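You operate a simulated robot arm through the tools that you are given. There is no shell and no other tool.

You run a simulated robot arm. Do the job below in one go: nothing can be reset, and whatever is moved stays where it is left.

## Task
Crate the wrapped roller, shut the lid and ratchet strap one tight.
Fine: seat its pin in strap eye one; stop at TIGHT. Leave the roller under the bench alone.

The check looks at the end state, three seconds after you hand in, the way a careful person would. Anything else that was tipped, shoved, dropped, spilled or broken makes it a failure. A push-on lid holds only when it is set on centred and level and pressed home; a screw cap is set on level and turned clockwise until tight.

## Robot
A 7-joint arm with a three-finger gripper, fixed in place. Base frame: the origin is on the floor under the middle of its stand, x ahead of it, y to its left, z up; the work surface is at about z = 0.551. Readings come in m, degrees, newtons and seconds.
It reaches about 1.342 m from its shoulder. Its first joint turns from -166.0 to 166.0 degrees. Payload 2.69 kg.
The tool frame sits at the grasp point between the pads (the TCP): z along the fingers, y along the line on which they close. The tips reach 0.03 m beyond it. The gripper opens to 0.128 m; its body begins 0.117 m behind the TCP.
Orientation is that of the tool frame in the base frame, as a unit quaternion [w, x, y, z]. With the fingers straight down and closing along the base's y, the tool's x points along the base's -x, its y along +y and its z along -z.

## Interface
- The arm moves only by the tool send_rows. Its argument "moves" is a list of rows, each an object of numbers (a shift or turn left out is 0, a gripper value left out holds the last): "tx", "ty", "tz": the shift along the base's x, y, z in m; "rx", "ry", "rz": the turn, a rotation vector about the base's x, y, z in degrees; "gripper": the closure in counts, from 0 (fully open) to 255 (shut). In form: [{"tx": .., "ty": .., "tz": .., "rx": .., "ry": .., "rz": .., "gripper": ..}, ...]. A call has 1 to 20 rows; each row is the pose to reach, as a shift and turn from the pose commanded when the call began. A row lasts 0.2 s, in which the tool goes at most 0.05 m and 8.6 degrees; a call with a longer step from one row to the next is refused whole, and so is a gripper value outside its range. Where a pose cannot be reached the arm comes as near as it can. A force on the tool above 50 N (or 10 N above the force at the start of the call, whichever is more), or a blocked arm, ends the call early, and 0.2 s more pass. The fingers move at their own pace (about 0.127 m/s each) and stop on an object; they squeeze with about 23 N. The grip force told is the motor's: it shows also when the fingers shut on nothing. Time passes only in rows, and 0.2 s behind the last, so rows that repeat a pose let the fingers close. The reply holds the time, the measured pose of the TCP, the force on the tool along the base axes, the opening and the grip force, in the units named above and with some noise, with the torque about the TCP (base axes, N m) and any sound that the robot's microphone picked up.
- Cameras (640 x 400 px; columns grow to the right, rows downward): "scene" is fixed at [0.4011, 0.4992, 1.3919]; the picture's right is [-0.86, -0.51, 0.00], its down [-0.28, 0.47, -0.84] and it looks along [0.42, -0.72, -0.55] (base axes); focal length 315 px, centre (320, 200). "wrist" rides on the gripper at [0.058, 0.054, -0.131] in the tool frame; the picture's right is [-0.68, 0.74, 0.00], its down [-0.62, -0.57, -0.55] and it looks along [-0.40, -0.37, 0.84] (tool axes); focal length 234 px, centre (320, 200). There is no depth. A picture from a camera that has moved, and an enlarged one, comes with that camera's place and axes in the base frame and with its lens.
- snapshot(camera): a new picture of that camera. No time passes.
- lift_body(by): moves the trunk up (or, below 0, down) by that many m; the arm rides with it, the base frame stays. It gives what a move gives, with no picture.
- close_up(camera, box): a new picture of the part [left, top, right, bottom] of that camera's present view, enlarged. No time passes.
- close_job(): hands the job in; it is judged then, once.

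Places have to be worked out from the pictures, the camera data and where the tool is seen. Open the gripper and draw the arm clear of the work before you hand the job in, unless the task says otherwise.

The tools are called after "Request:" by a JSON object that holds its "fn" and its "kwargs". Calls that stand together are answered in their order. send_rows: Moves the arm, as the interface text tells. Its arguments: {"type":"object","properties":{"moves":{"type":"array","items":{"type":"object","properties":{"tx":{"type":"number"},"ty":{"type":"number"},"tz":{"type":"number"},"rx":{"type":"number"},"ry":{"type":"number"},"rz":{"type":"number"},"gripper":{"type":"number"}}}}},"required":["moves"]} The other tools are called the same way: lift_body (by) moves the trunk up or down; snapshot (camera) takes a picture; close_up (camera, box) takes an enlarged picture of a part of a camera's view; close_job () hands the job in.

At the start:

```text
time: 0.0
position: [0.6394, -0.2788, 1.1779]
tool_rot: [0.0, 0.0, 1.0, 0.0]
wrist_force: [0.1, -0.4, -0.5]
torque: [0.03, 0.04, 0.02]
finger_gap: 0.128
finger_force: 0.1
trunk travel left (down, up): [-0.175, 0.175]
```

scene: 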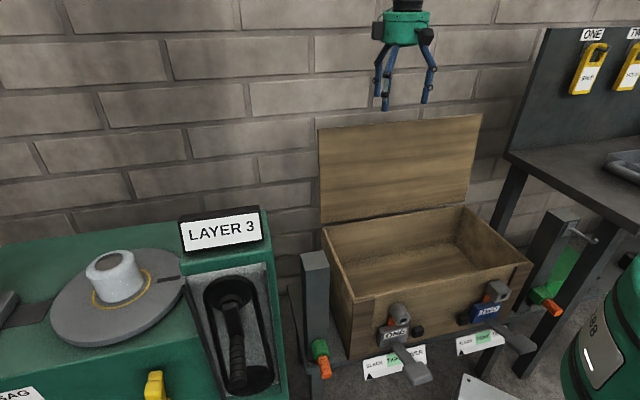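
wrist: 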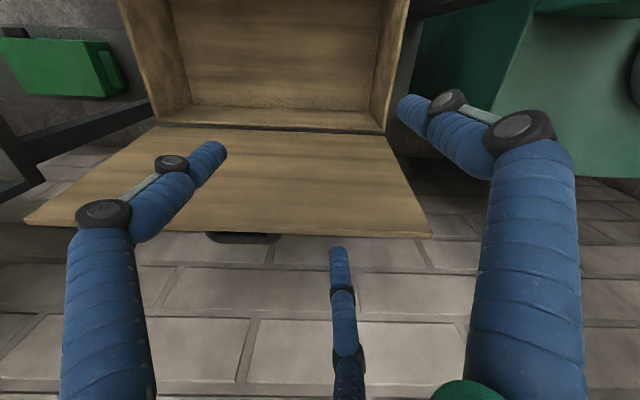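

I start by looking at the scene in detail before moving anything; the scene picture shows an open crate, a wrapping machine on the left with a white piece on its turntable, and ratchets labelled ONE and TWO on the crate's front.

Request:
{"fn": "close_up", "kwargs": {"camera": "scene", "box": [0, 200, 320, 400]}}

Request:
{"fn": "close_up", "kwargs": {"camera": "scene", "box": [290, 230, 562, 400]}}

Request:
{"fn": "close_up", "kwargs": {"camera": "scene", "box": [480, 0, 640, 100]}}

Request:
{"fn": "close_up", "kwargs": {"camera": "scene", "box": [480, 100, 640, 400]}}

```text
2.00 times, centred on (160, 300) of scene
camera zoom: at [0.4011, 0.4992, 1.3919], right [-0.86, -0.51, 0.0], down [-0.28, 0.47, -0.84], along [0.42, -0.72, -0.55], focal length 630 px, centre (640, 0)
```

zoom: 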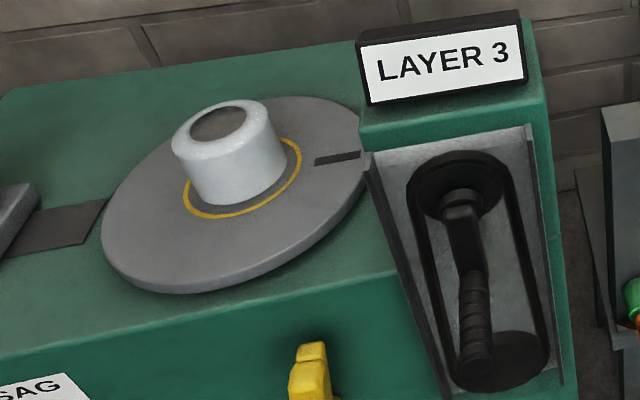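

```text
2.35 times, centred on (426, 315) of scene
camera zoom: at [0.4011, 0.4992, 1.3919], right [-0.86, -0.51, 0.0], down [-0.28, 0.47, -0.84], along [0.42, -0.72, -0.55], focal length 741 px, centre (71, -71)
```

zoom: 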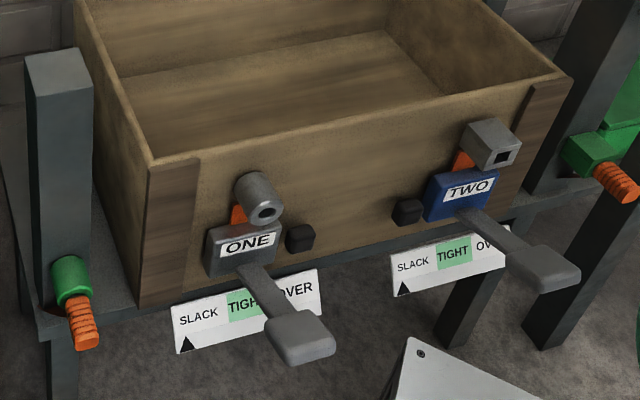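

```text
4.00 times, centred on (560, 50) of scene
camera zoom: at [0.4011, 0.4992, 1.3919], right [-0.86, -0.51, 0.0], down [-0.28, 0.47, -0.84], along [0.42, -0.72, -0.55], focal length 1260 px, centre (-640, 800)
```

zoom: 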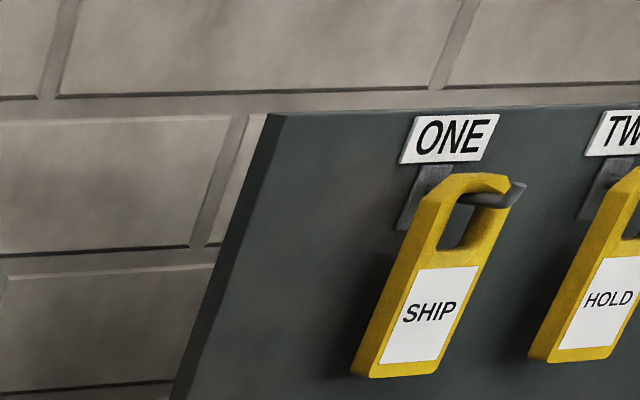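

```text
1.33 times, centred on (560, 250) of scene
camera zoom: at [0.4011, 0.4992, 1.3919], right [-0.86, -0.51, 0.0], down [-0.28, 0.47, -0.84], along [0.42, -0.72, -0.55], focal length 420 px, centre (0, 133)
```

zoom: 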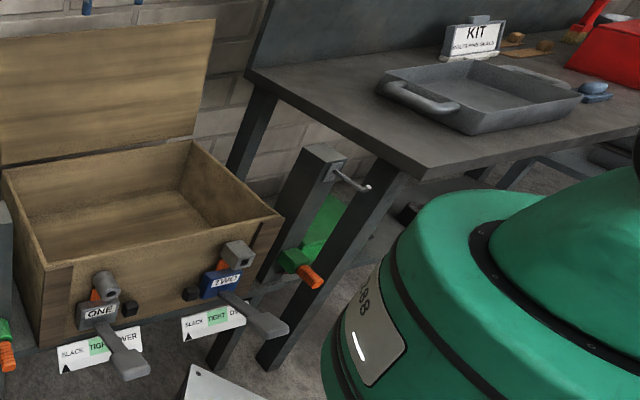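

The crate stands diagonally and the strap eyes, posts and turntable need a closer look. I'll enlarge several regions before the first motion.

Request:
{"fn": "close_up", "kwargs": {"camera": "scene", "box": [290, 240, 450, 400]}}

Request:
{"fn": "close_up", "kwargs": {"camera": "scene", "box": [440, 240, 600, 400]}}

Request:
{"fn": "close_up", "kwargs": {"camera": "scene", "box": [40, 220, 200, 320]}}

Request:
{"fn": "close_up", "kwargs": {"camera": "scene", "box": [0, 260, 200, 400]}}

Request:
{"fn": "close_up", "kwargs": {"camera": "scene", "box": [540, 60, 640, 260]}}

Request:
{"fn": "close_up", "kwargs": {"camera": "wrist", "box": [0, 0, 320, 200]}}

Request:
{"fn": "close_up", "kwargs": {"camera": "wrist", "box": [320, 0, 640, 200]}}

```text
2.50 times, centred on (370, 320) of scene
camera zoom: at [0.4011, 0.4992, 1.3919], right [-0.86, -0.51, 0.0], down [-0.28, 0.47, -0.84], along [0.42, -0.72, -0.55], focal length 787 px, centre (195, -100)
```

zoom: 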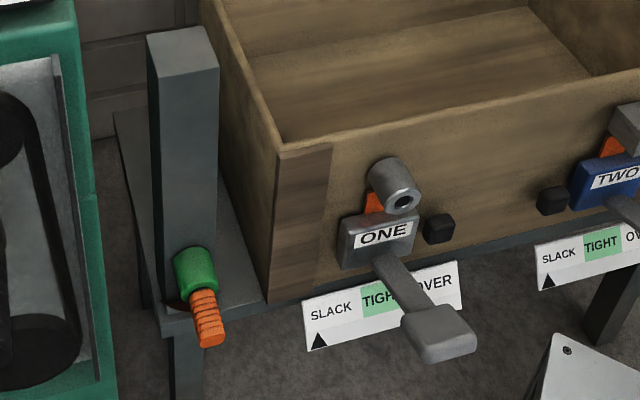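

```text
2.50 times, centred on (520, 320) of scene
camera zoom: at [0.4011, 0.4992, 1.3919], right [-0.86, -0.51, 0.0], down [-0.28, 0.47, -0.84], along [0.42, -0.72, -0.55], focal length 787 px, centre (-180, -100)
```

zoom: 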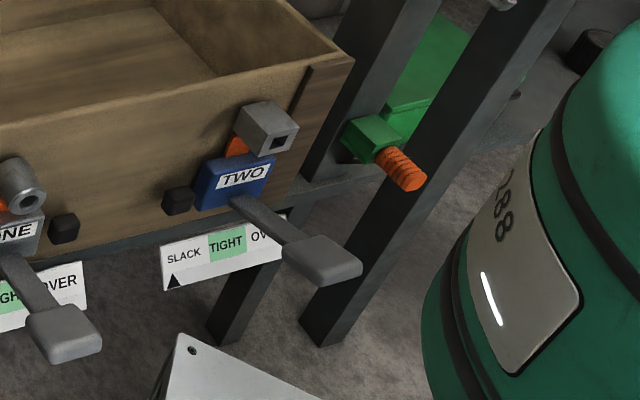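

```text
4.00 times, centred on (120, 270) of scene
camera zoom: at [0.4011, 0.4992, 1.3919], right [-0.86, -0.51, 0.0], down [-0.28, 0.47, -0.84], along [0.42, -0.72, -0.55], focal length 1260 px, centre (1120, -80)
```

zoom: 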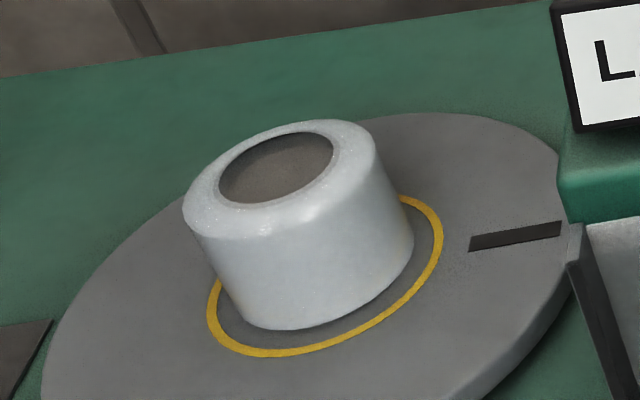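

```text
2.86 times, centred on (100, 330) of scene
camera zoom: at [0.4011, 0.4992, 1.3919], right [-0.86, -0.51, 0.0], down [-0.28, 0.47, -0.84], along [0.42, -0.72, -0.55], focal length 900 px, centre (949, -171)
```

zoom: 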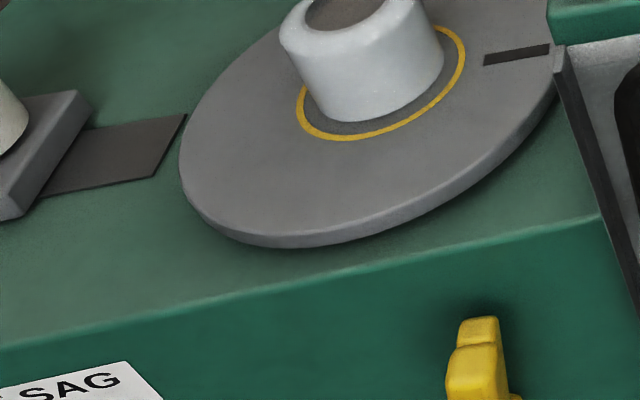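

```text
2.00 times, centred on (590, 160) of scene
camera zoom: at [0.4011, 0.4992, 1.3919], right [-0.86, -0.51, 0.0], down [-0.28, 0.47, -0.84], along [0.42, -0.72, -0.55], focal length 630 px, centre (-220, 280)
```

zoom: 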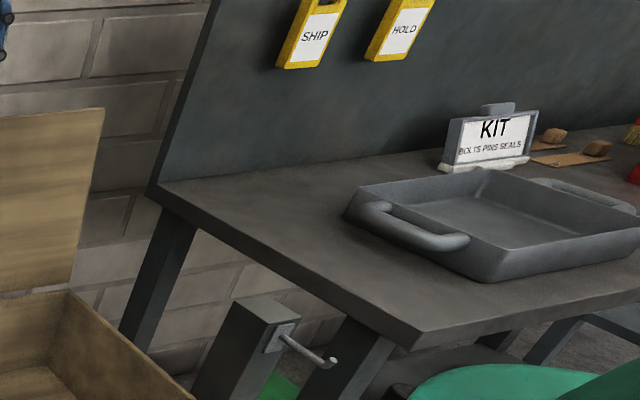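

```text
2.00 times, centred on (160, 100) of wrist
camera zoom: at [0.5813, -0.2254, 1.309], right [0.68, 0.74, 0.0], down [0.62, -0.57, 0.55], along [0.4, -0.37, -0.84], focal length 468 px, centre (640, 400)
```

zoom: 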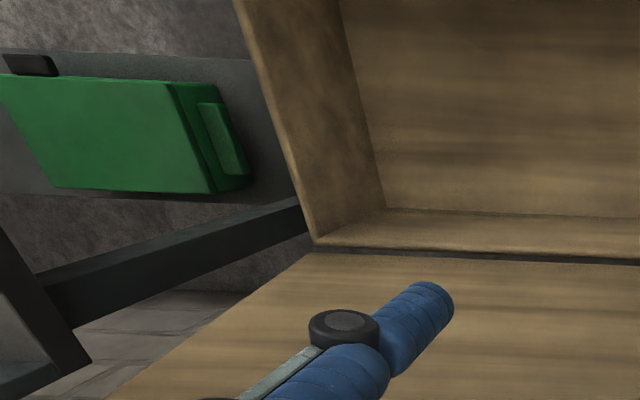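

```text
2.00 times, centred on (480, 100) of wrist
camera zoom: at [0.5813, -0.2254, 1.309], right [0.68, 0.74, 0.0], down [0.62, -0.57, 0.55], along [0.4, -0.37, -0.84], focal length 468 px, centre (0, 400)
```

zoom: 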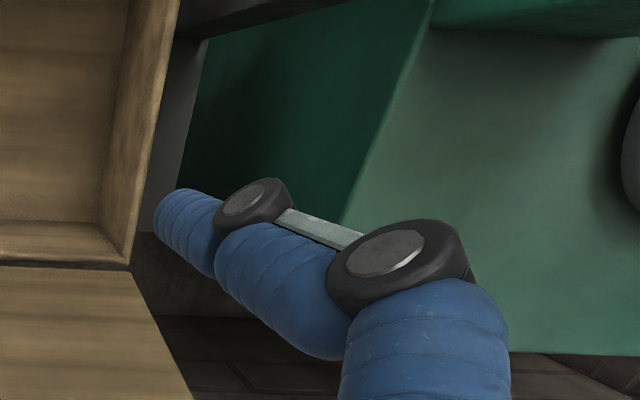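

The tool is near (0.64,-0.28,1.18), clear above the crate. I'll draw it back toward (0.30,0.05) at the same height so the wrist camera faces the crate front.

Request:
{"fn": "send_rows", "kwargs": {"moves": [{"tx": -0.033, "ty": 0.033}, {"tx": -0.066, "ty": 0.066}, {"tx": -0.099, "ty": 0.099}, {"tx": -0.132, "ty": 0.132}, {"tx": -0.165, "ty": 0.165}, {"tx": -0.198, "ty": 0.198}, {"tx": -0.231, "ty": 0.231}, {"tx": -0.264, "ty": 0.264}, {"tx": -0.297, "ty": 0.297}]}}

Request:
{"fn": "snapshot", "kwargs": {"camera": "wrist"}}

Request:
{"fn": "snapshot", "kwargs": {"camera": "scene"}}

```text
time: 2.0
position: [0.3434, 0.0173, 1.1769]
tool_rot: [0.001, -0.001, 1.0, 0.001]
wrist_force: [0.1, 0.7, 0.7]
torque: [0.02, 0.01, 0.01]
finger_gap: 0.128
finger_force: 0.1
trunk travel left (down, up): [-0.175, 0.175]
```

```text
taken
camera wrist: at [0.2849, 0.0712, 1.308], right [0.68, 0.74, 0.0], down [0.62, -0.57, 0.55], along [0.4, -0.37, -0.84], focal length 234 px, centre (320, 200)
```

wrist: 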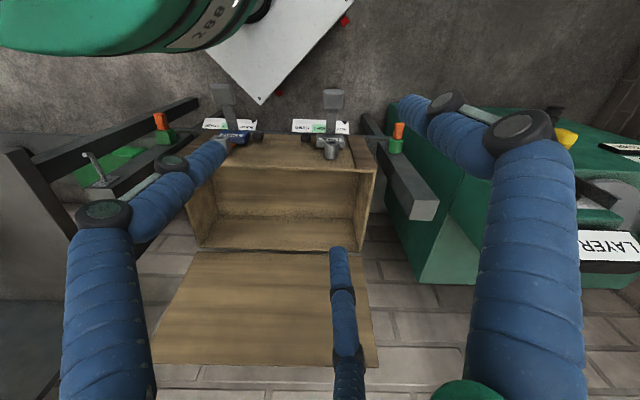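

```text
taken
```

scene: 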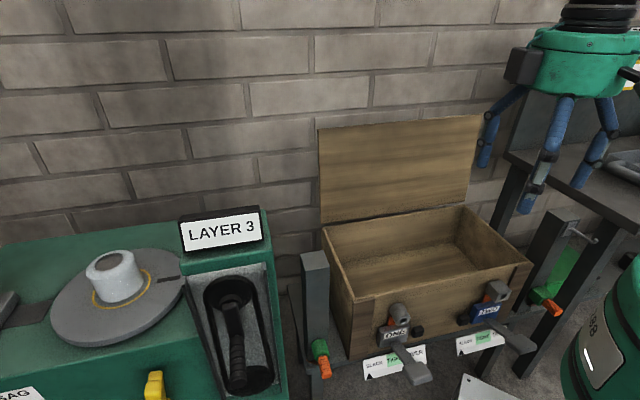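

Now the whole crate front, both posts and pins are visible in the wrist view. I enlarge the relevant parts.

Request:
{"fn": "close_up", "kwargs": {"camera": "wrist", "box": [190, 70, 350, 170]}}

Request:
{"fn": "close_up", "kwargs": {"camera": "wrist", "box": [340, 100, 500, 200]}}

Request:
{"fn": "close_up", "kwargs": {"camera": "wrist", "box": [0, 90, 220, 230]}}

Request:
{"fn": "close_up", "kwargs": {"camera": "wrist", "box": [190, 0, 390, 110]}}

```text
4.00 times, centred on (270, 120) of wrist
camera zoom: at [0.2849, 0.0712, 1.308], right [0.68, 0.74, 0.0], down [0.62, -0.57, 0.55], along [0.4, -0.37, -0.84], focal length 937 px, centre (520, 520)
```

zoom: 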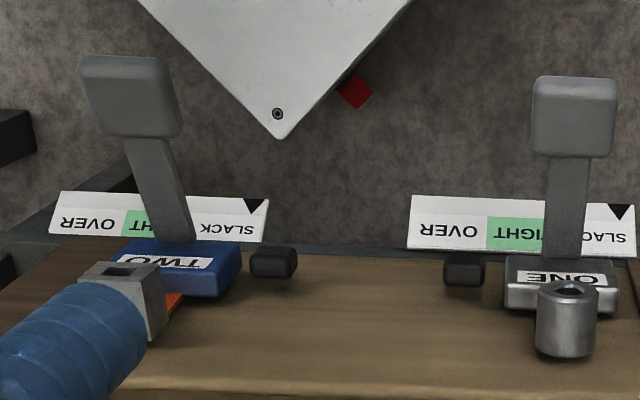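

```text
4.00 times, centred on (420, 150) of wrist
camera zoom: at [0.2849, 0.0712, 1.308], right [0.68, 0.74, 0.0], down [0.62, -0.57, 0.55], along [0.4, -0.37, -0.84], focal length 937 px, centre (-80, 400)
```

zoom: 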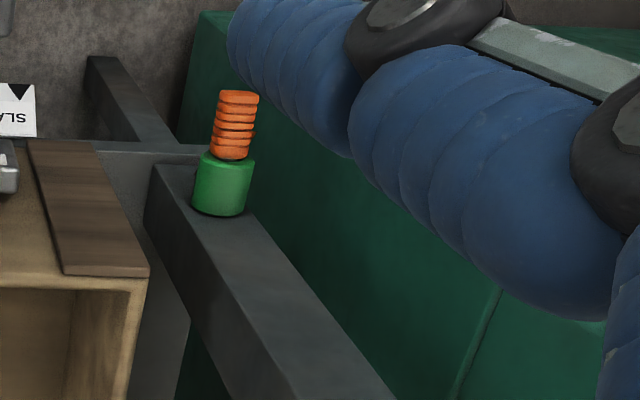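

```text
2.86 times, centred on (110, 160) of wrist
camera zoom: at [0.2849, 0.0712, 1.308], right [0.68, 0.74, 0.0], down [0.62, -0.57, 0.55], along [0.4, -0.37, -0.84], focal length 669 px, centre (920, 314)
```

zoom: 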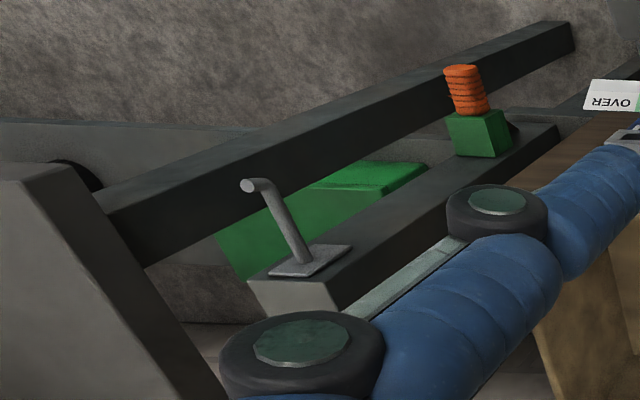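

```text
3.20 times, centred on (290, 55) of wrist
camera zoom: at [0.2849, 0.0712, 1.308], right [0.68, 0.74, 0.0], down [0.62, -0.57, 0.55], along [0.4, -0.37, -0.84], focal length 749 px, centre (416, 664)
```

zoom: 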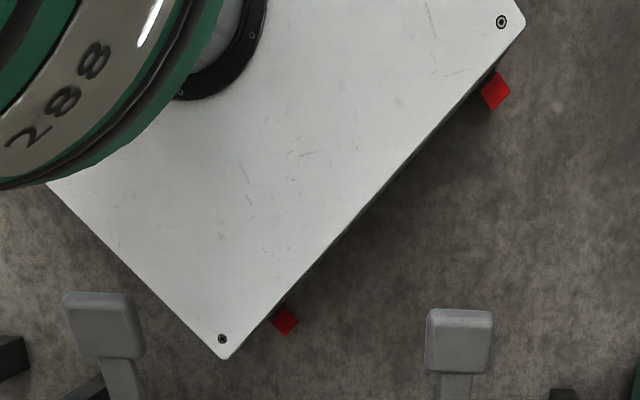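

The LAYER 3 sign triangulates to about (0.76,0.22,1.06), so the machine is tall. I raise to z≈1.27 and move to about (0.78,0.47) to look at the turntable.

Request:
{"fn": "send_rows", "kwargs": {"moves": [{"tz": 0.045}, {"tz": 0.09}, {"tx": 0.033, "ty": 0.035, "tz": 0.09}, {"tx": 0.066, "ty": 0.07, "tz": 0.09}, {"tx": 0.099, "ty": 0.105, "tz": 0.09}, {"tx": 0.132, "ty": 0.14, "tz": 0.09}, {"tx": 0.165, "ty": 0.175, "tz": 0.09}, {"tx": 0.198, "ty": 0.21, "tz": 0.09}, {"tx": 0.231, "ty": 0.245, "tz": 0.09}, {"tx": 0.264, "ty": 0.28, "tz": 0.09}, {"tx": 0.297, "ty": 0.315, "tz": 0.09}, {"tx": 0.33, "ty": 0.35, "tz": 0.09}, {"tx": 0.363, "ty": 0.385, "tz": 0.09}, {"tx": 0.396, "ty": 0.42, "tz": 0.09}, {"tx": 0.429, "ty": 0.455, "tz": 0.09}]}}

Request:
{"fn": "snapshot", "kwargs": {"camera": "wrist"}}

Request:
{"fn": "snapshot", "kwargs": {"camera": "scene"}}

```text
time: 5.2
position: [0.7715, 0.4698, 1.2657]
tool_rot: [-0.001, 0.0, 1.0, -0.001]
wrist_force: [0.1, 0.1, -0.4]
torque: [-0.02, -0.02, -0.01]
finger_gap: 0.1279
finger_force: 0.0
trunk travel left (down, up): [-0.175, 0.175]
```

```text
taken
camera wrist: at [0.7135, 0.524, 1.3977], right [0.68, 0.74, 0.0], down [0.62, -0.57, 0.55], along [0.4, -0.37, -0.84], focal length 234 px, centre (320, 200)
```

wrist: 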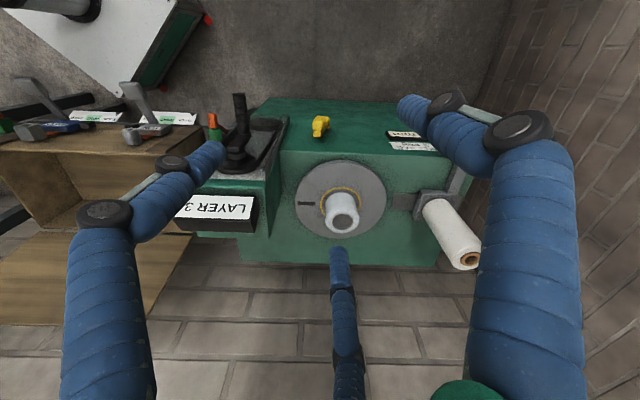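

```text
taken
```

scene: 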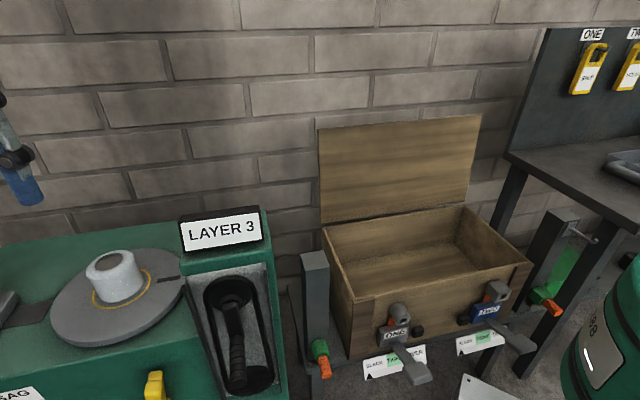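

The roller top triangulates to about (1.04,0.305,0.906). I zoom in to check whether any film still ties it to the film roll, and to read the labels.

Request:
{"fn": "close_up", "kwargs": {"camera": "wrist", "box": [280, 140, 440, 240]}}

Request:
{"fn": "close_up", "kwargs": {"camera": "wrist", "box": [350, 110, 510, 280]}}

Request:
{"fn": "close_up", "kwargs": {"camera": "wrist", "box": [160, 80, 360, 240]}}

Request:
{"fn": "close_up", "kwargs": {"camera": "wrist", "box": [0, 60, 220, 260]}}

```text
4.00 times, centred on (360, 190) of wrist
camera zoom: at [0.7135, 0.524, 1.3977], right [0.68, 0.74, 0.0], down [0.62, -0.57, 0.55], along [0.4, -0.37, -0.84], focal length 937 px, centre (160, 240)
```

zoom: 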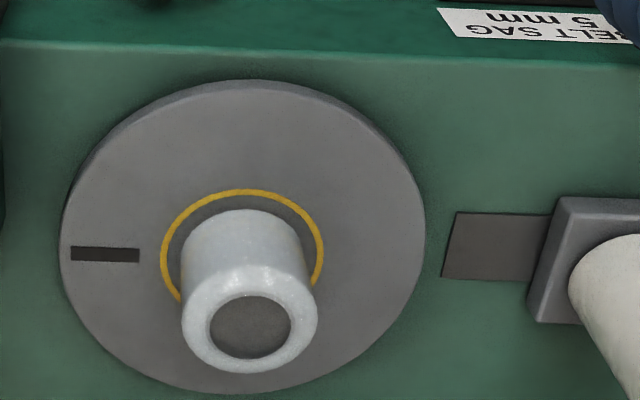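

```text
2.35 times, centred on (430, 195) of wrist
camera zoom: at [0.7135, 0.524, 1.3977], right [0.68, 0.74, 0.0], down [0.62, -0.57, 0.55], along [0.4, -0.37, -0.84], focal length 551 px, centre (61, 212)
```

zoom: 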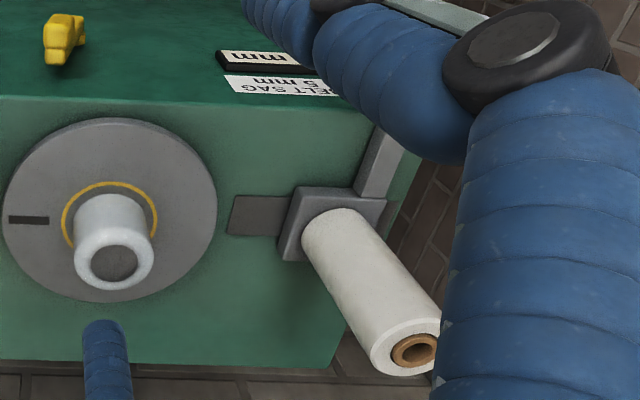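

```text
2.50 times, centred on (260, 160) of wrist
camera zoom: at [0.7135, 0.524, 1.3977], right [0.68, 0.74, 0.0], down [0.62, -0.57, 0.55], along [0.4, -0.37, -0.84], focal length 585 px, centre (470, 300)
```

zoom: 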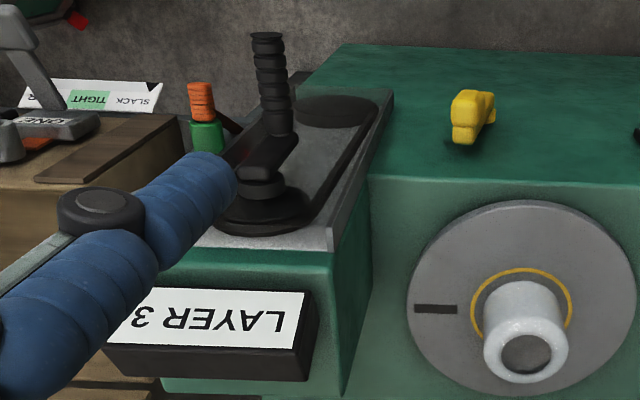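

```text
2.00 times, centred on (110, 160) of wrist
camera zoom: at [0.7135, 0.524, 1.3977], right [0.68, 0.74, 0.0], down [0.62, -0.57, 0.55], along [0.4, -0.37, -0.84], focal length 468 px, centre (740, 280)
```

zoom: 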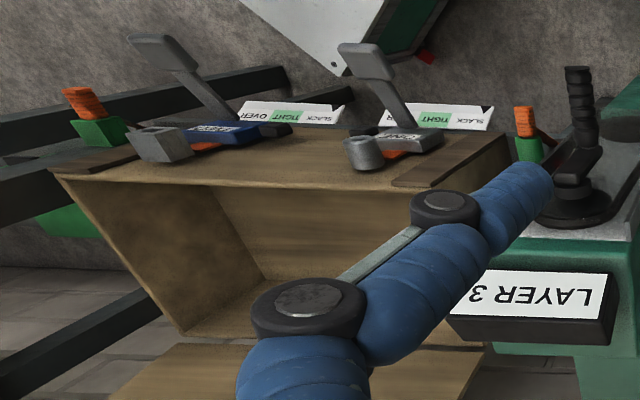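

The roller stands free on the turntable (about 0.09 m across, z 0.83–0.906), with no film attached. Before grasping I test how the three fingers close in the air.

Request:
{"fn": "send_rows", "kwargs": {"moves": [{"gripper": 80}, {"gripper": 80}, {"gripper": 80}]}}

Request:
{"fn": "snapshot", "kwargs": {"camera": "wrist"}}

Request:
{"fn": "send_rows", "kwargs": {"moves": [{"gripper": 255}, {"gripper": 255}, {"gripper": 255}, {"gripper": 255}]}}

Request:
{"fn": "snapshot", "kwargs": {"camera": "wrist"}}

```text
time: 6.0
position: [0.7728, 0.4683, 1.267]
tool_rot: [0.0, 0.001, 1.0, 0.001]
wrist_force: [-0.4, -0.9, 0.6]
torque: [0.01, 0.01, -0.03]
finger_gap: 0.0878
finger_force: 0.1
trunk travel left (down, up): [-0.175, 0.175]
```

```text
taken
camera wrist: at [0.7129, 0.5233, 1.3989], right [0.68, 0.74, 0.0], down [0.62, -0.57, 0.55], along [0.4, -0.37, -0.84], focal length 234 px, centre (320, 200)
```

wrist: 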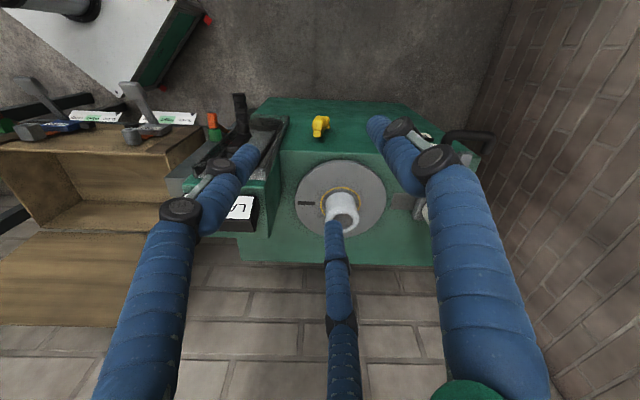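

```text
time: 7.0
position: [0.771, 0.4698, 1.2666]
tool_rot: [0.0, 0.0, 1.0, 0.0]
wrist_force: [-0.5, -0.7, -0.1]
torque: [0.0, 0.02, 0.01]
finger_gap: 0.0022
finger_force: 23.3
trunk travel left (down, up): [-0.175, 0.175]
```

```text
taken
camera wrist: at [0.7129, 0.5233, 1.3987], right [0.68, 0.74, 0.0], down [0.62, -0.57, 0.55], along [0.4, -0.37, -0.84], focal length 234 px, centre (320, 200)
```

wrist: 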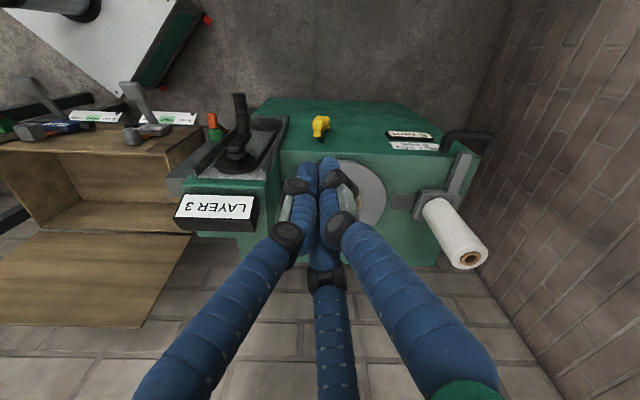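

Closed, the three fingers meet at the tool centre like a chuck, so a straight-down grasp suits the roller. I open fully and move over the roller at z≈1.10.

Request:
{"fn": "send_rows", "kwargs": {"moves": [{"gripper": 0}, {"tx": 0.034, "ty": -0.0205, "gripper": 0}, {"tx": 0.068, "ty": -0.041}, {"tx": 0.102, "ty": -0.062}, {"tx": 0.135, "ty": -0.083}, {"tx": 0.169, "ty": -0.103}, {"tx": 0.202, "ty": -0.124}, {"tx": 0.236, "ty": -0.144}, {"tx": 0.27, "ty": -0.165}, {"tx": 0.27, "ty": -0.165, "tz": -0.045}, {"tx": 0.27, "ty": -0.165, "tz": -0.09}, {"tx": 0.27, "ty": -0.165, "tz": -0.135}, {"tx": 0.27, "ty": -0.165, "tz": -0.16}]}}

Request:
{"fn": "snapshot", "kwargs": {"camera": "wrist"}}

Request:
{"fn": "snapshot", "kwargs": {"camera": "scene"}}

```text
time: 9.8
position: [1.031, 0.3047, 1.1251]
tool_rot: [0.008, 0.0, 1.0, 0.003]
wrist_force: [-3.4, -1.8, -8.2]
torque: [0.08, -0.33, 0.0]
finger_gap: 0.1279
finger_force: 0.2
out of reach, approached as far as the arm can: row 8, 9, 10, 11, 12, 13
trunk travel left (down, up): [-0.175, 0.175]
```

```text
taken
camera wrist: at [0.9712, 0.3573, 1.2573], right [0.68, 0.74, 0.01], down [0.61, -0.57, 0.56], along [0.42, -0.37, -0.83], focal length 234 px, centre (320, 200)
```

wrist: 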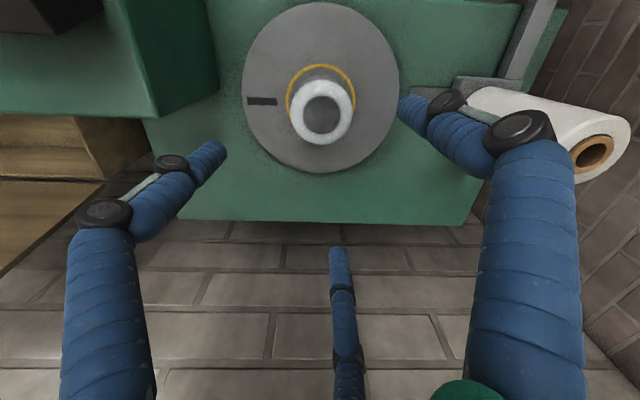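

```text
taken
```

scene: 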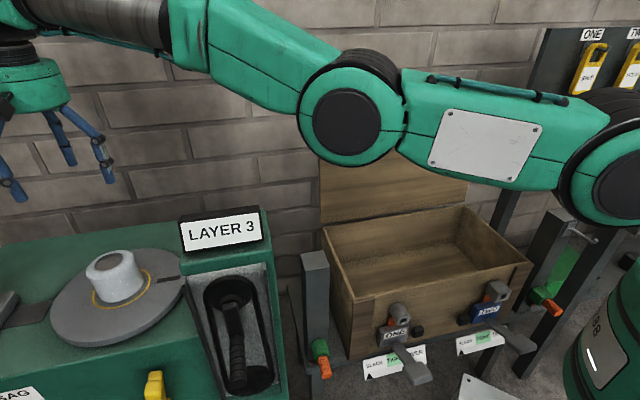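

The arm reports out of reach at this height, but the roller fix (1.041,0.304,0.906) agrees with the earlier one. I zoom in here and then lower step by step, where reach should improve.

Request:
{"fn": "close_up", "kwargs": {"camera": "wrist", "box": [240, 40, 400, 180]}}

Request:
{"fn": "send_rows", "kwargs": {"moves": [{"tz": -0.02}, {"tz": -0.04}, {"tz": -0.06}]}}

```text
2.86 times, centred on (320, 110) of wrist
camera zoom: at [0.9712, 0.3573, 1.2573], right [0.68, 0.74, 0.01], down [0.61, -0.57, 0.56], along [0.42, -0.37, -0.83], focal length 669 px, centre (320, 457)
```

zoom: 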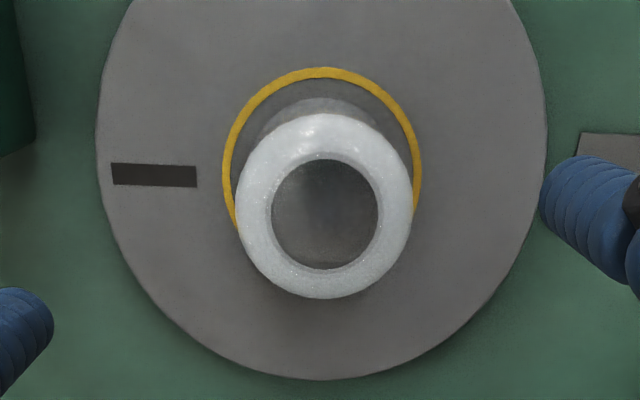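

```text
time: 10.6
position: [1.0323, 0.3057, 1.0453]
tool_rot: [-0.001, 0.0, 1.0, 0.0]
wrist_force: [0.0, 0.5, -0.2]
torque: [-0.01, 0.0, -0.03]
finger_gap: 0.1276
finger_force: 0.0
trunk travel left (down, up): [-0.175, 0.175]
```

Reach is fine now at z=1.045. I correct the offset (+9 mm x, −2 mm y) and lower to z≈0.95, just above the roller's top, to check centring.

Request:
{"fn": "send_rows", "kwargs": {"moves": [{"tx": 0.009, "ty": -0.002}, {"tx": 0.009, "ty": -0.002, "tz": -0.03}, {"tx": 0.009, "ty": -0.002, "tz": -0.06}, {"tx": 0.009, "ty": -0.002, "tz": -0.095}]}}

Request:
{"fn": "snapshot", "kwargs": {"camera": "wrist"}}

Request:
{"fn": "snapshot", "kwargs": {"camera": "scene"}}

```text
time: 11.6
position: [1.0418, 0.3049, 0.9548]
tool_rot: [0.001, 0.0, 1.0, 0.0]
wrist_force: [0.3, 0.7, 1.0]
torque: [-0.03, 0.02, 0.02]
finger_gap: 0.128
finger_force: 0.1
trunk travel left (down, up): [-0.175, 0.175]
```

```text
taken
camera wrist: at [0.9826, 0.3597, 1.0872], right [0.68, 0.74, 0.0], down [0.61, -0.57, 0.55], along [0.41, -0.37, -0.84], focal length 234 px, centre (320, 200)
```

wrist: 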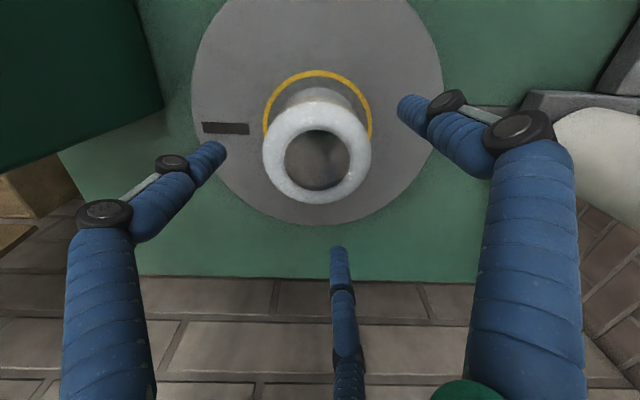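

```text
taken
```

scene: 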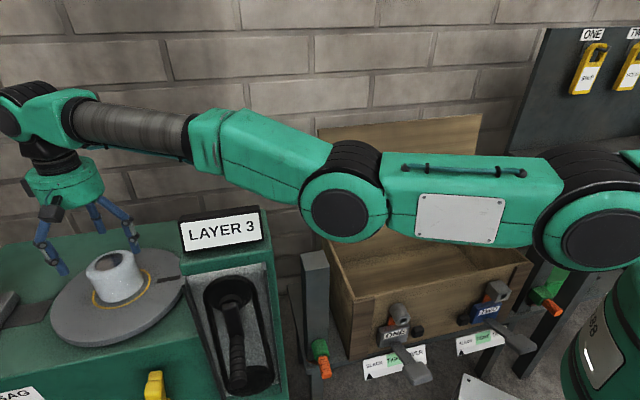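

The forearm passes close over the LAYER 3 sign. To keep clearance I raise the trunk by 0.12 m and then descend the tool, checking the picture.

Request:
{"fn": "lift_body", "kwargs": {"by": 0.12}}

Request:
{"fn": "send_rows", "kwargs": {"moves": [{"tz": -0.03}, {"tz": -0.06}, {"tz": -0.09}, {"tz": -0.12}]}}

Request:
{"fn": "snapshot", "kwargs": {"camera": "scene"}}

Request:
{"fn": "snapshot", "kwargs": {"camera": "wrist"}}

```text
time: 13.1
position: [1.0408, 0.3053, 1.0734]
tool_rot: [-0.001, 0.0, 1.0, 0.0]
wrist_force: [-0.2, -0.4, 0.1]
torque: [-0.01, 0.03, 0.01]
finger_gap: 0.1277
finger_force: 0.1
trunk travel left (down, up): [-0.295, 0.055]
```

```text
time: 14.1
position: [1.0414, 0.3059, 0.9555]
tool_rot: [0.0, -0.001, 1.0, 0.0]
wrist_force: [0.3, 0.2, 1.4]
torque: [-0.05, 0.02, 0.0]
finger_gap: 0.1278
finger_force: 0.1
trunk travel left (down, up): [-0.295, 0.055]
```

```text
taken
```

scene: 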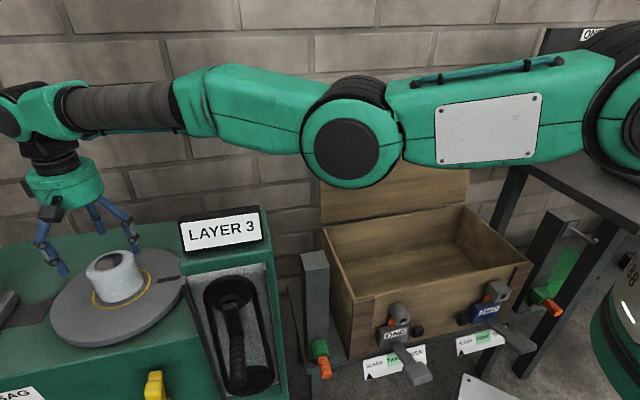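

```text
taken
camera wrist: at [0.9831, 0.3599, 1.0865], right [0.68, 0.74, 0.0], down [0.62, -0.57, 0.55], along [0.4, -0.37, -0.84], focal length 234 px, centre (320, 200)
```

wrist: 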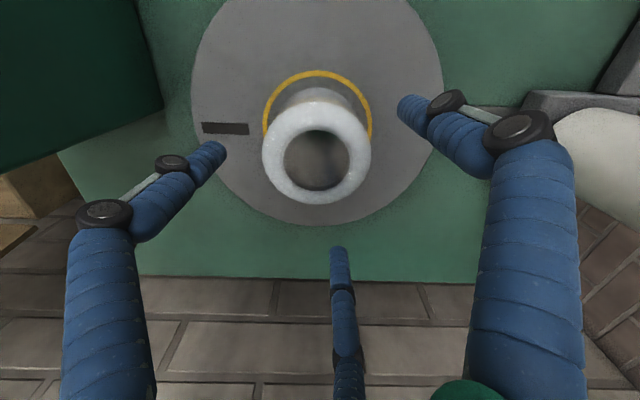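

The roller's bore sits within ~2 mm of where the tool axis projects, so the grasp is centred. I descend 0.082 m to grip near mid-height.

Request:
{"fn": "send_rows", "kwargs": {"moves": [{"tx": -0.001, "ty": 0.001, "tz": -0.02}, {"tx": -0.001, "ty": 0.001, "tz": -0.04}, {"tx": -0.001, "ty": 0.001, "tz": -0.06}, {"tx": -0.001, "ty": 0.001, "tz": -0.075}, {"tx": -0.001, "ty": 0.001, "tz": -0.082}]}}

Request:
{"fn": "snapshot", "kwargs": {"camera": "wrist"}}

Request:
{"fn": "close_up", "kwargs": {"camera": "scene", "box": [20, 150, 220, 330]}}

```text
time: 15.3
position: [1.0328, 0.303, 0.8781]
tool_rot: [0.0, -0.001, 1.0, 0.0]
wrist_force: [0.3, -0.4, 0.1]
torque: [0.02, -0.03, -0.04]
finger_gap: 0.128
finger_force: 0.0
out of reach, approached as far as the arm can: row 3, 4, 5
trunk travel left (down, up): [-0.295, 0.055]
```

```text
taken
camera wrist: at [0.9748, 0.3583, 1.0084], right [0.68, 0.74, 0.0], down [0.62, -0.57, 0.55], along [0.4, -0.37, -0.84], focal length 234 px, centre (320, 200)
```

wrist: 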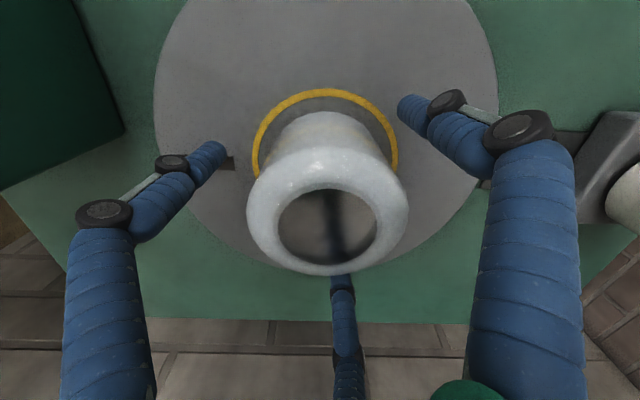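

```text
2.22 times, centred on (120, 240) of scene
camera zoom: at [0.4011, 0.4992, 1.3919], right [-0.86, -0.51, 0.0], down [-0.28, 0.47, -0.84], along [0.42, -0.72, -0.55], focal length 700 px, centre (764, 111)
```

zoom: 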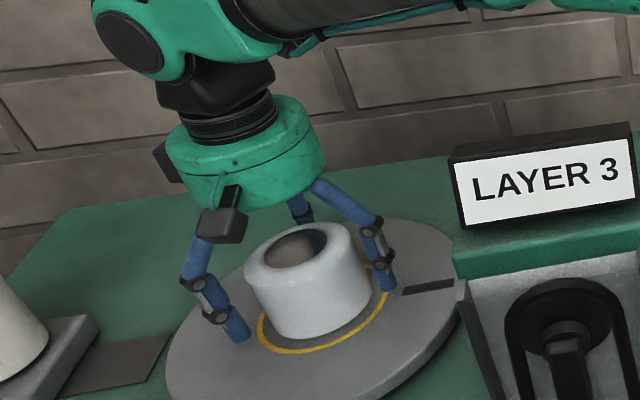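

The arm fell ~8 mm short at this low pose with the trunk raised. I lift the tool 0.06 m clear, lower the trunk by 0.06 m, and then re-centre.

Request:
{"fn": "send_rows", "kwargs": {"moves": [{"tz": 0.03}, {"tz": 0.06}, {"tz": 0.075}]}}

Request:
{"fn": "lift_body", "kwargs": {"by": -0.05}}

```text
time: 16.1
position: [1.0327, 0.3055, 0.9521]
tool_rot: [-0.001, 0.0, 1.0, 0.0]
wrist_force: [-0.5, 0.0, -0.2]
torque: [0.0, -0.06, 0.03]
finger_gap: 0.1279
finger_force: 0.0
trunk travel left (down, up): [-0.295, 0.055]
```

```text
time: 17.0
position: [1.033, 0.305, 0.9048]
tool_rot: [0.0, -0.001, 1.0, -0.001]
wrist_force: [0.1, 0.2, 0.5]
torque: [-0.03, 0.01, -0.01]
finger_gap: 0.1283
finger_force: 0.0
trunk travel left (down, up): [-0.245, 0.105]
```

Now at (1.033,0.305,0.905). I shift +7 mm in x and lower to z≈0.873, then check.

Request:
{"fn": "send_rows", "kwargs": {"moves": [{"tx": 0.007, "ty": -0.001}, {"tx": 0.007, "ty": -0.001, "tz": -0.016}, {"tx": 0.007, "ty": -0.001, "tz": -0.032}]}}

Request:
{"fn": "snapshot", "kwargs": {"camera": "wrist"}}

Request:
{"fn": "snapshot", "kwargs": {"camera": "scene"}}

```text
time: 17.8
position: [1.0387, 0.305, 0.8728]
tool_rot: [0.001, 0.0, 1.0, 0.001]
wrist_force: [0.1, -0.8, -0.1]
torque: [0.03, 0.04, -0.03]
finger_gap: 0.1277
finger_force: 0.0
trunk travel left (down, up): [-0.245, 0.105]
```

```text
taken
camera wrist: at [0.9804, 0.3587, 1.0039], right [0.68, 0.74, 0.0], down [0.62, -0.57, 0.55], along [0.4, -0.37, -0.84], focal length 234 px, centre (320, 200)
```

wrist: 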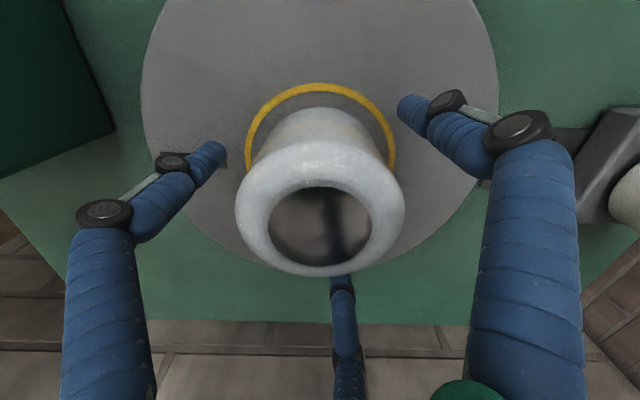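

```text
taken
```

scene: 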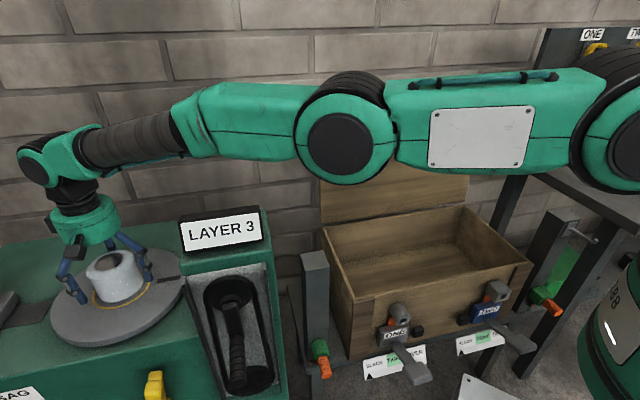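

Predicted and observed bore centres agree within ~2 mm. I close the fingers on the roller.

Request:
{"fn": "send_rows", "kwargs": {"moves": [{"gripper": 255}, {"gripper": 255}, {"gripper": 255}, {"gripper": 255}, {"gripper": 255}]}}

Request:
{"fn": "snapshot", "kwargs": {"camera": "wrist"}}

```text
time: 19.0
position: [1.0379, 0.3047, 0.8725]
tool_rot: [0.0, 0.0, 1.0, 0.0]
wrist_force: [4.9, -2.0, -0.8]
torque: [-0.05, -0.39, -0.05]
finger_gap: 0.0785
finger_force: 22.9
trunk travel left (down, up): [-0.245, 0.105]
```

```text
taken
camera wrist: at [0.9804, 0.3585, 1.0034], right [0.68, 0.74, 0.0], down [0.62, -0.57, 0.55], along [0.4, -0.37, -0.84], focal length 234 px, centre (320, 200)
```

wrist: 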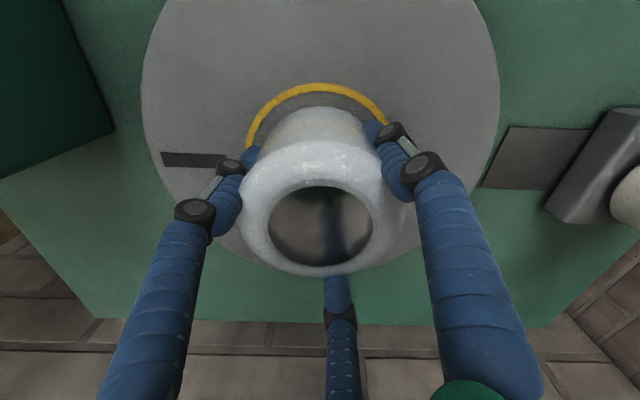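

Gripped at a 0.0785 m gap with ~23 N. I lift gently by 3 cm to feel the weight and confirm it is free.

Request:
{"fn": "send_rows", "kwargs": {"moves": [{"tz": 0.01}, {"tz": 0.02}, {"tz": 0.03}]}}

Request:
{"fn": "snapshot", "kwargs": {"camera": "wrist"}}

Request:
{"fn": "close_up", "kwargs": {"camera": "scene", "box": [0, 160, 240, 360]}}

```text
time: 19.8
position: [1.039, 0.3049, 0.9015]
tool_rot: [-0.001, 0.0, 1.0, 0.0]
wrist_force: [-0.3, 0.4, -13.4]
torque: [-0.02, 0.01, -0.02]
finger_gap: 0.0783
finger_force: 23.4
trunk travel left (down, up): [-0.245, 0.105]
```

```text
taken
camera wrist: at [0.9813, 0.3582, 1.0326], right [0.68, 0.74, 0.0], down [0.62, -0.57, 0.55], along [0.4, -0.37, -0.84], focal length 234 px, centre (320, 200)
```

wrist: 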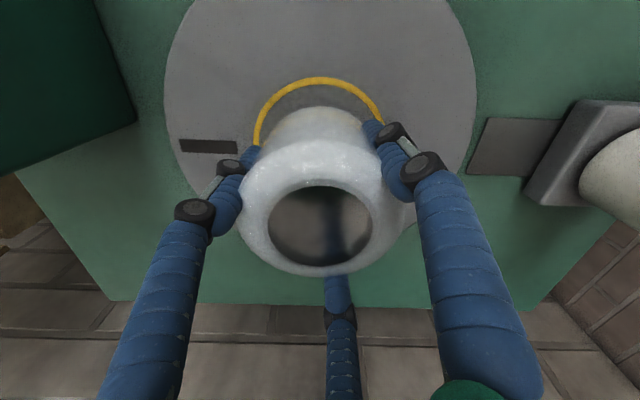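

```text
2.00 times, centred on (120, 260) of scene
camera zoom: at [0.4011, 0.4992, 1.3919], right [-0.86, -0.51, 0.0], down [-0.28, 0.47, -0.84], along [0.42, -0.72, -0.55], focal length 630 px, centre (720, 80)
```

zoom: 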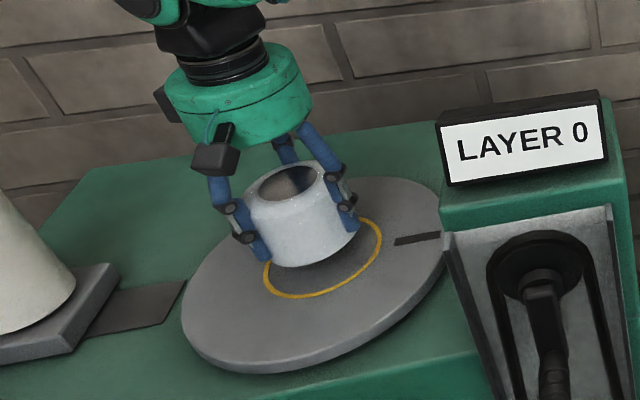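

The roller is free (≈13.4 N, 1.4 kg) and hangs level; the counter reset to LAYER 0 when it left the table. I raise it and carry it toward the crate, high over the sign.

Request:
{"fn": "send_rows", "kwargs": {"moves": [{"tz": 0.02}, {"tz": 0.05}, {"tz": 0.08}, {"tz": 0.11}, {"tx": -0.015, "ty": -0.015, "tz": 0.14}, {"tx": -0.035, "ty": -0.038, "tz": 0.16}, {"tx": -0.06, "ty": -0.066, "tz": 0.18}, {"tx": -0.086, "ty": -0.095, "tz": 0.2}, {"tx": -0.112, "ty": -0.124, "tz": 0.215}, {"tx": -0.139, "ty": -0.153, "tz": 0.225}, {"tx": -0.166, "ty": -0.183, "tz": 0.23}, {"tx": -0.193, "ty": -0.213, "tz": 0.23}, {"tx": -0.22, "ty": -0.243, "tz": 0.23}, {"tx": -0.247, "ty": -0.273, "tz": 0.23}, {"tx": -0.274, "ty": -0.303, "tz": 0.23}]}}

Request:
{"fn": "snapshot", "kwargs": {"camera": "scene"}}

Request:
{"fn": "snapshot", "kwargs": {"camera": "wrist"}}

```text
time: 23.0
position: [0.765, 0.0014, 1.1308]
tool_rot: [0.0, 0.0, 1.0, 0.0]
wrist_force: [1.6, -0.9, -13.5]
torque: [-0.01, 0.04, -0.02]
finger_gap: 0.0785
finger_force: 22.8
trunk travel left (down, up): [-0.245, 0.105]
```

```text
taken
```

scene: 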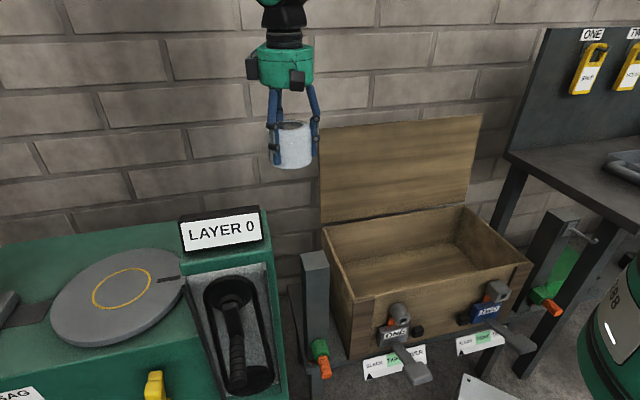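

```text
taken
camera wrist: at [0.7066, 0.0548, 1.2628], right [0.68, 0.74, 0.0], down [0.62, -0.57, 0.55], along [0.4, -0.37, -0.84], focal length 234 px, centre (320, 200)
```

wrist: 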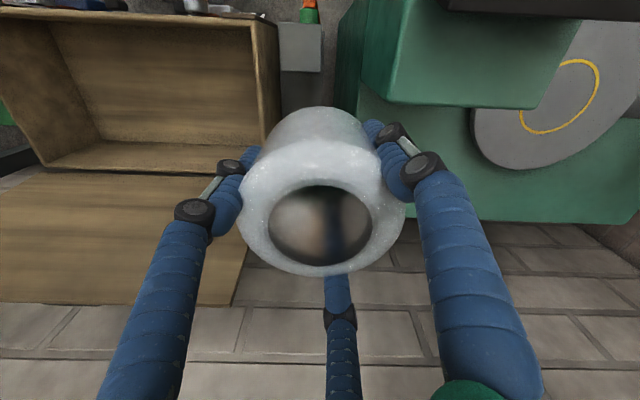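

The roller is carried safely. I enlarge the wrist view on the crate to fix its corners and look inside it.

Request:
{"fn": "close_up", "kwargs": {"camera": "wrist", "box": [0, 0, 320, 200]}}

```text
2.00 times, centred on (160, 100) of wrist
camera zoom: at [0.7066, 0.0548, 1.2628], right [0.68, 0.74, 0.0], down [0.62, -0.57, 0.55], along [0.4, -0.37, -0.84], focal length 468 px, centre (640, 400)
```

zoom: 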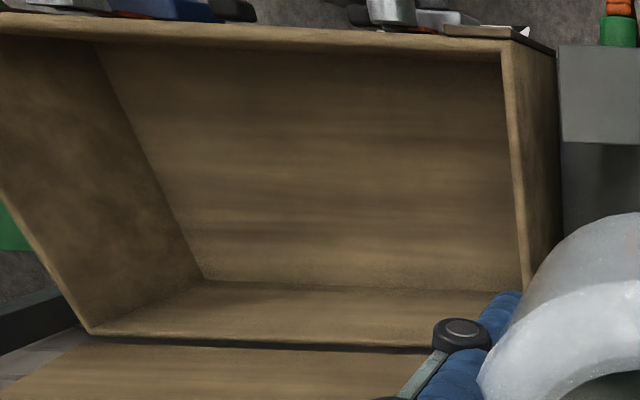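

Crate corners average to a centre near (0.51,−0.29), rim at z≈0.75, inside floor estimated at z≈0.58. I carry the roller over the centre, staying clear of the open lid.

Request:
{"fn": "send_rows", "kwargs": {"moves": [{"tx": -0.012, "ty": -0.014}, {"tx": -0.035, "ty": -0.04}, {"tx": -0.06, "ty": -0.068}, {"tx": -0.085, "ty": -0.097}, {"tx": -0.11, "ty": -0.126}, {"tx": -0.135, "ty": -0.155}, {"tx": -0.16, "ty": -0.183}, {"tx": -0.185, "ty": -0.212}, {"tx": -0.21, "ty": -0.24}, {"tx": -0.235, "ty": -0.269}, {"tx": -0.25, "ty": -0.286}, {"tx": -0.255, "ty": -0.291}]}}

Request:
{"fn": "snapshot", "kwargs": {"camera": "scene"}}

Request:
{"fn": "snapshot", "kwargs": {"camera": "wrist"}}

```text
time: 25.6
position: [0.512, -0.2911, 1.1295]
tool_rot: [0.0, 0.0, 1.0, 0.0]
wrist_force: [0.8, 0.5, -14.5]
torque: [-0.01, -0.02, 0.02]
finger_gap: 0.0785
finger_force: 22.5
trunk travel left (down, up): [-0.245, 0.105]
```

```text
taken
```

scene: 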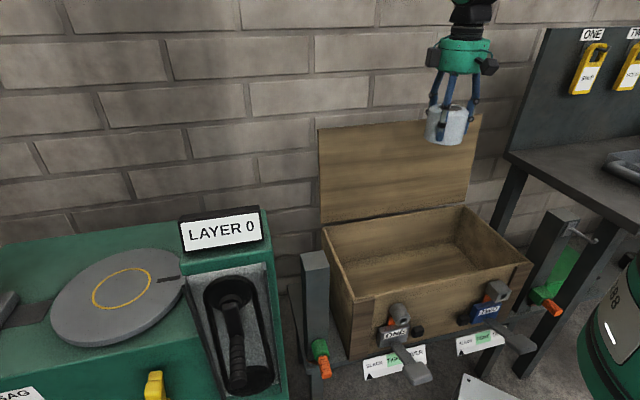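

```text
taken
camera wrist: at [0.4528, -0.2371, 1.2619], right [0.68, 0.74, 0.0], down [0.62, -0.57, 0.55], along [0.4, -0.37, -0.84], focal length 234 px, centre (320, 200)
```

wrist: 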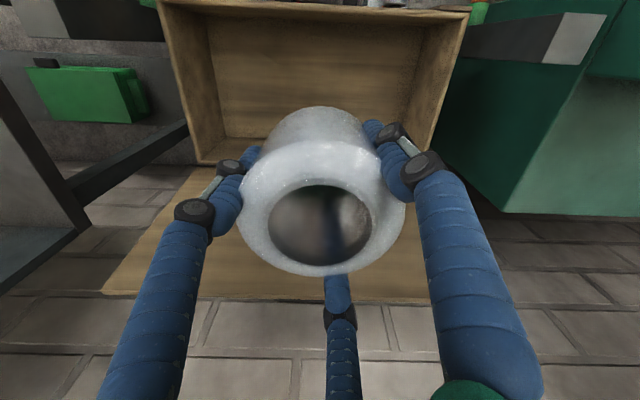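

The roller is over the crate; corners from this view put the centre near (0.508,−0.298). I lower to z≈0.80 and check the arm's clearance.

Request:
{"fn": "send_rows", "kwargs": {"moves": [{"tx": -0.003, "ty": -0.006, "tz": -0.02}, {"tx": -0.003, "ty": -0.006, "tz": -0.06}, {"tx": -0.003, "ty": -0.006, "tz": -0.1}, {"tx": -0.003, "ty": -0.006, "tz": -0.14}, {"tx": -0.003, "ty": -0.006, "tz": -0.18}, {"tx": -0.003, "ty": -0.006, "tz": -0.22}, {"tx": -0.003, "ty": -0.006, "tz": -0.26}, {"tx": -0.003, "ty": -0.006, "tz": -0.3}, {"tx": -0.003, "ty": -0.006, "tz": -0.33}]}}

Request:
{"fn": "snapshot", "kwargs": {"camera": "scene"}}

Request:
{"fn": "snapshot", "kwargs": {"camera": "wrist"}}

```text
time: 27.6
position: [0.5092, -0.2963, 0.8017]
tool_rot: [-0.001, 0.0, 1.0, 0.0]
wrist_force: [1.5, -0.7, -12.7]
torque: [0.01, 0.05, 0.01]
finger_gap: 0.0786
finger_force: 23.1
trunk travel left (down, up): [-0.245, 0.105]
```

```text
taken
```

scene: 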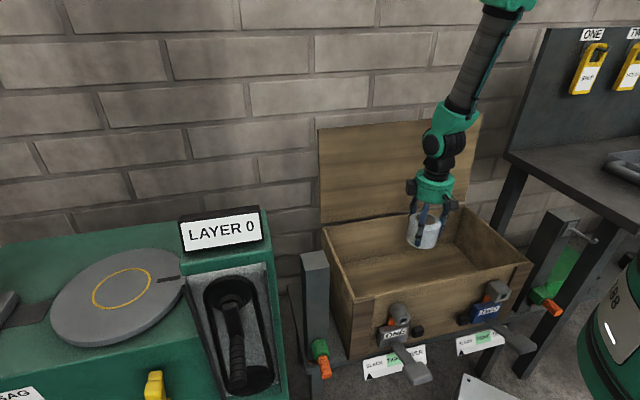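

```text
taken
camera wrist: at [0.4496, -0.242, 0.9326], right [0.68, 0.74, 0.0], down [0.62, -0.57, 0.55], along [0.4, -0.37, -0.84], focal length 234 px, centre (320, 200)
```

wrist: 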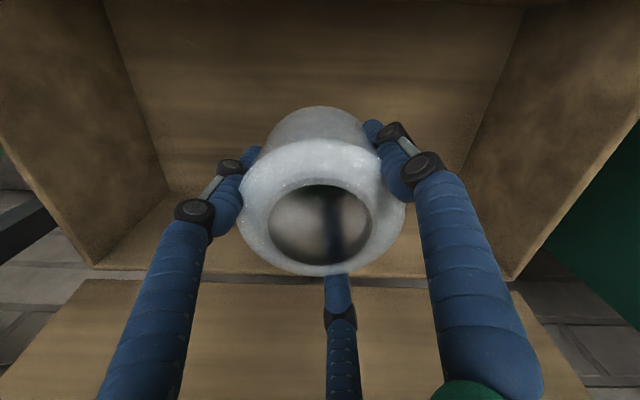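

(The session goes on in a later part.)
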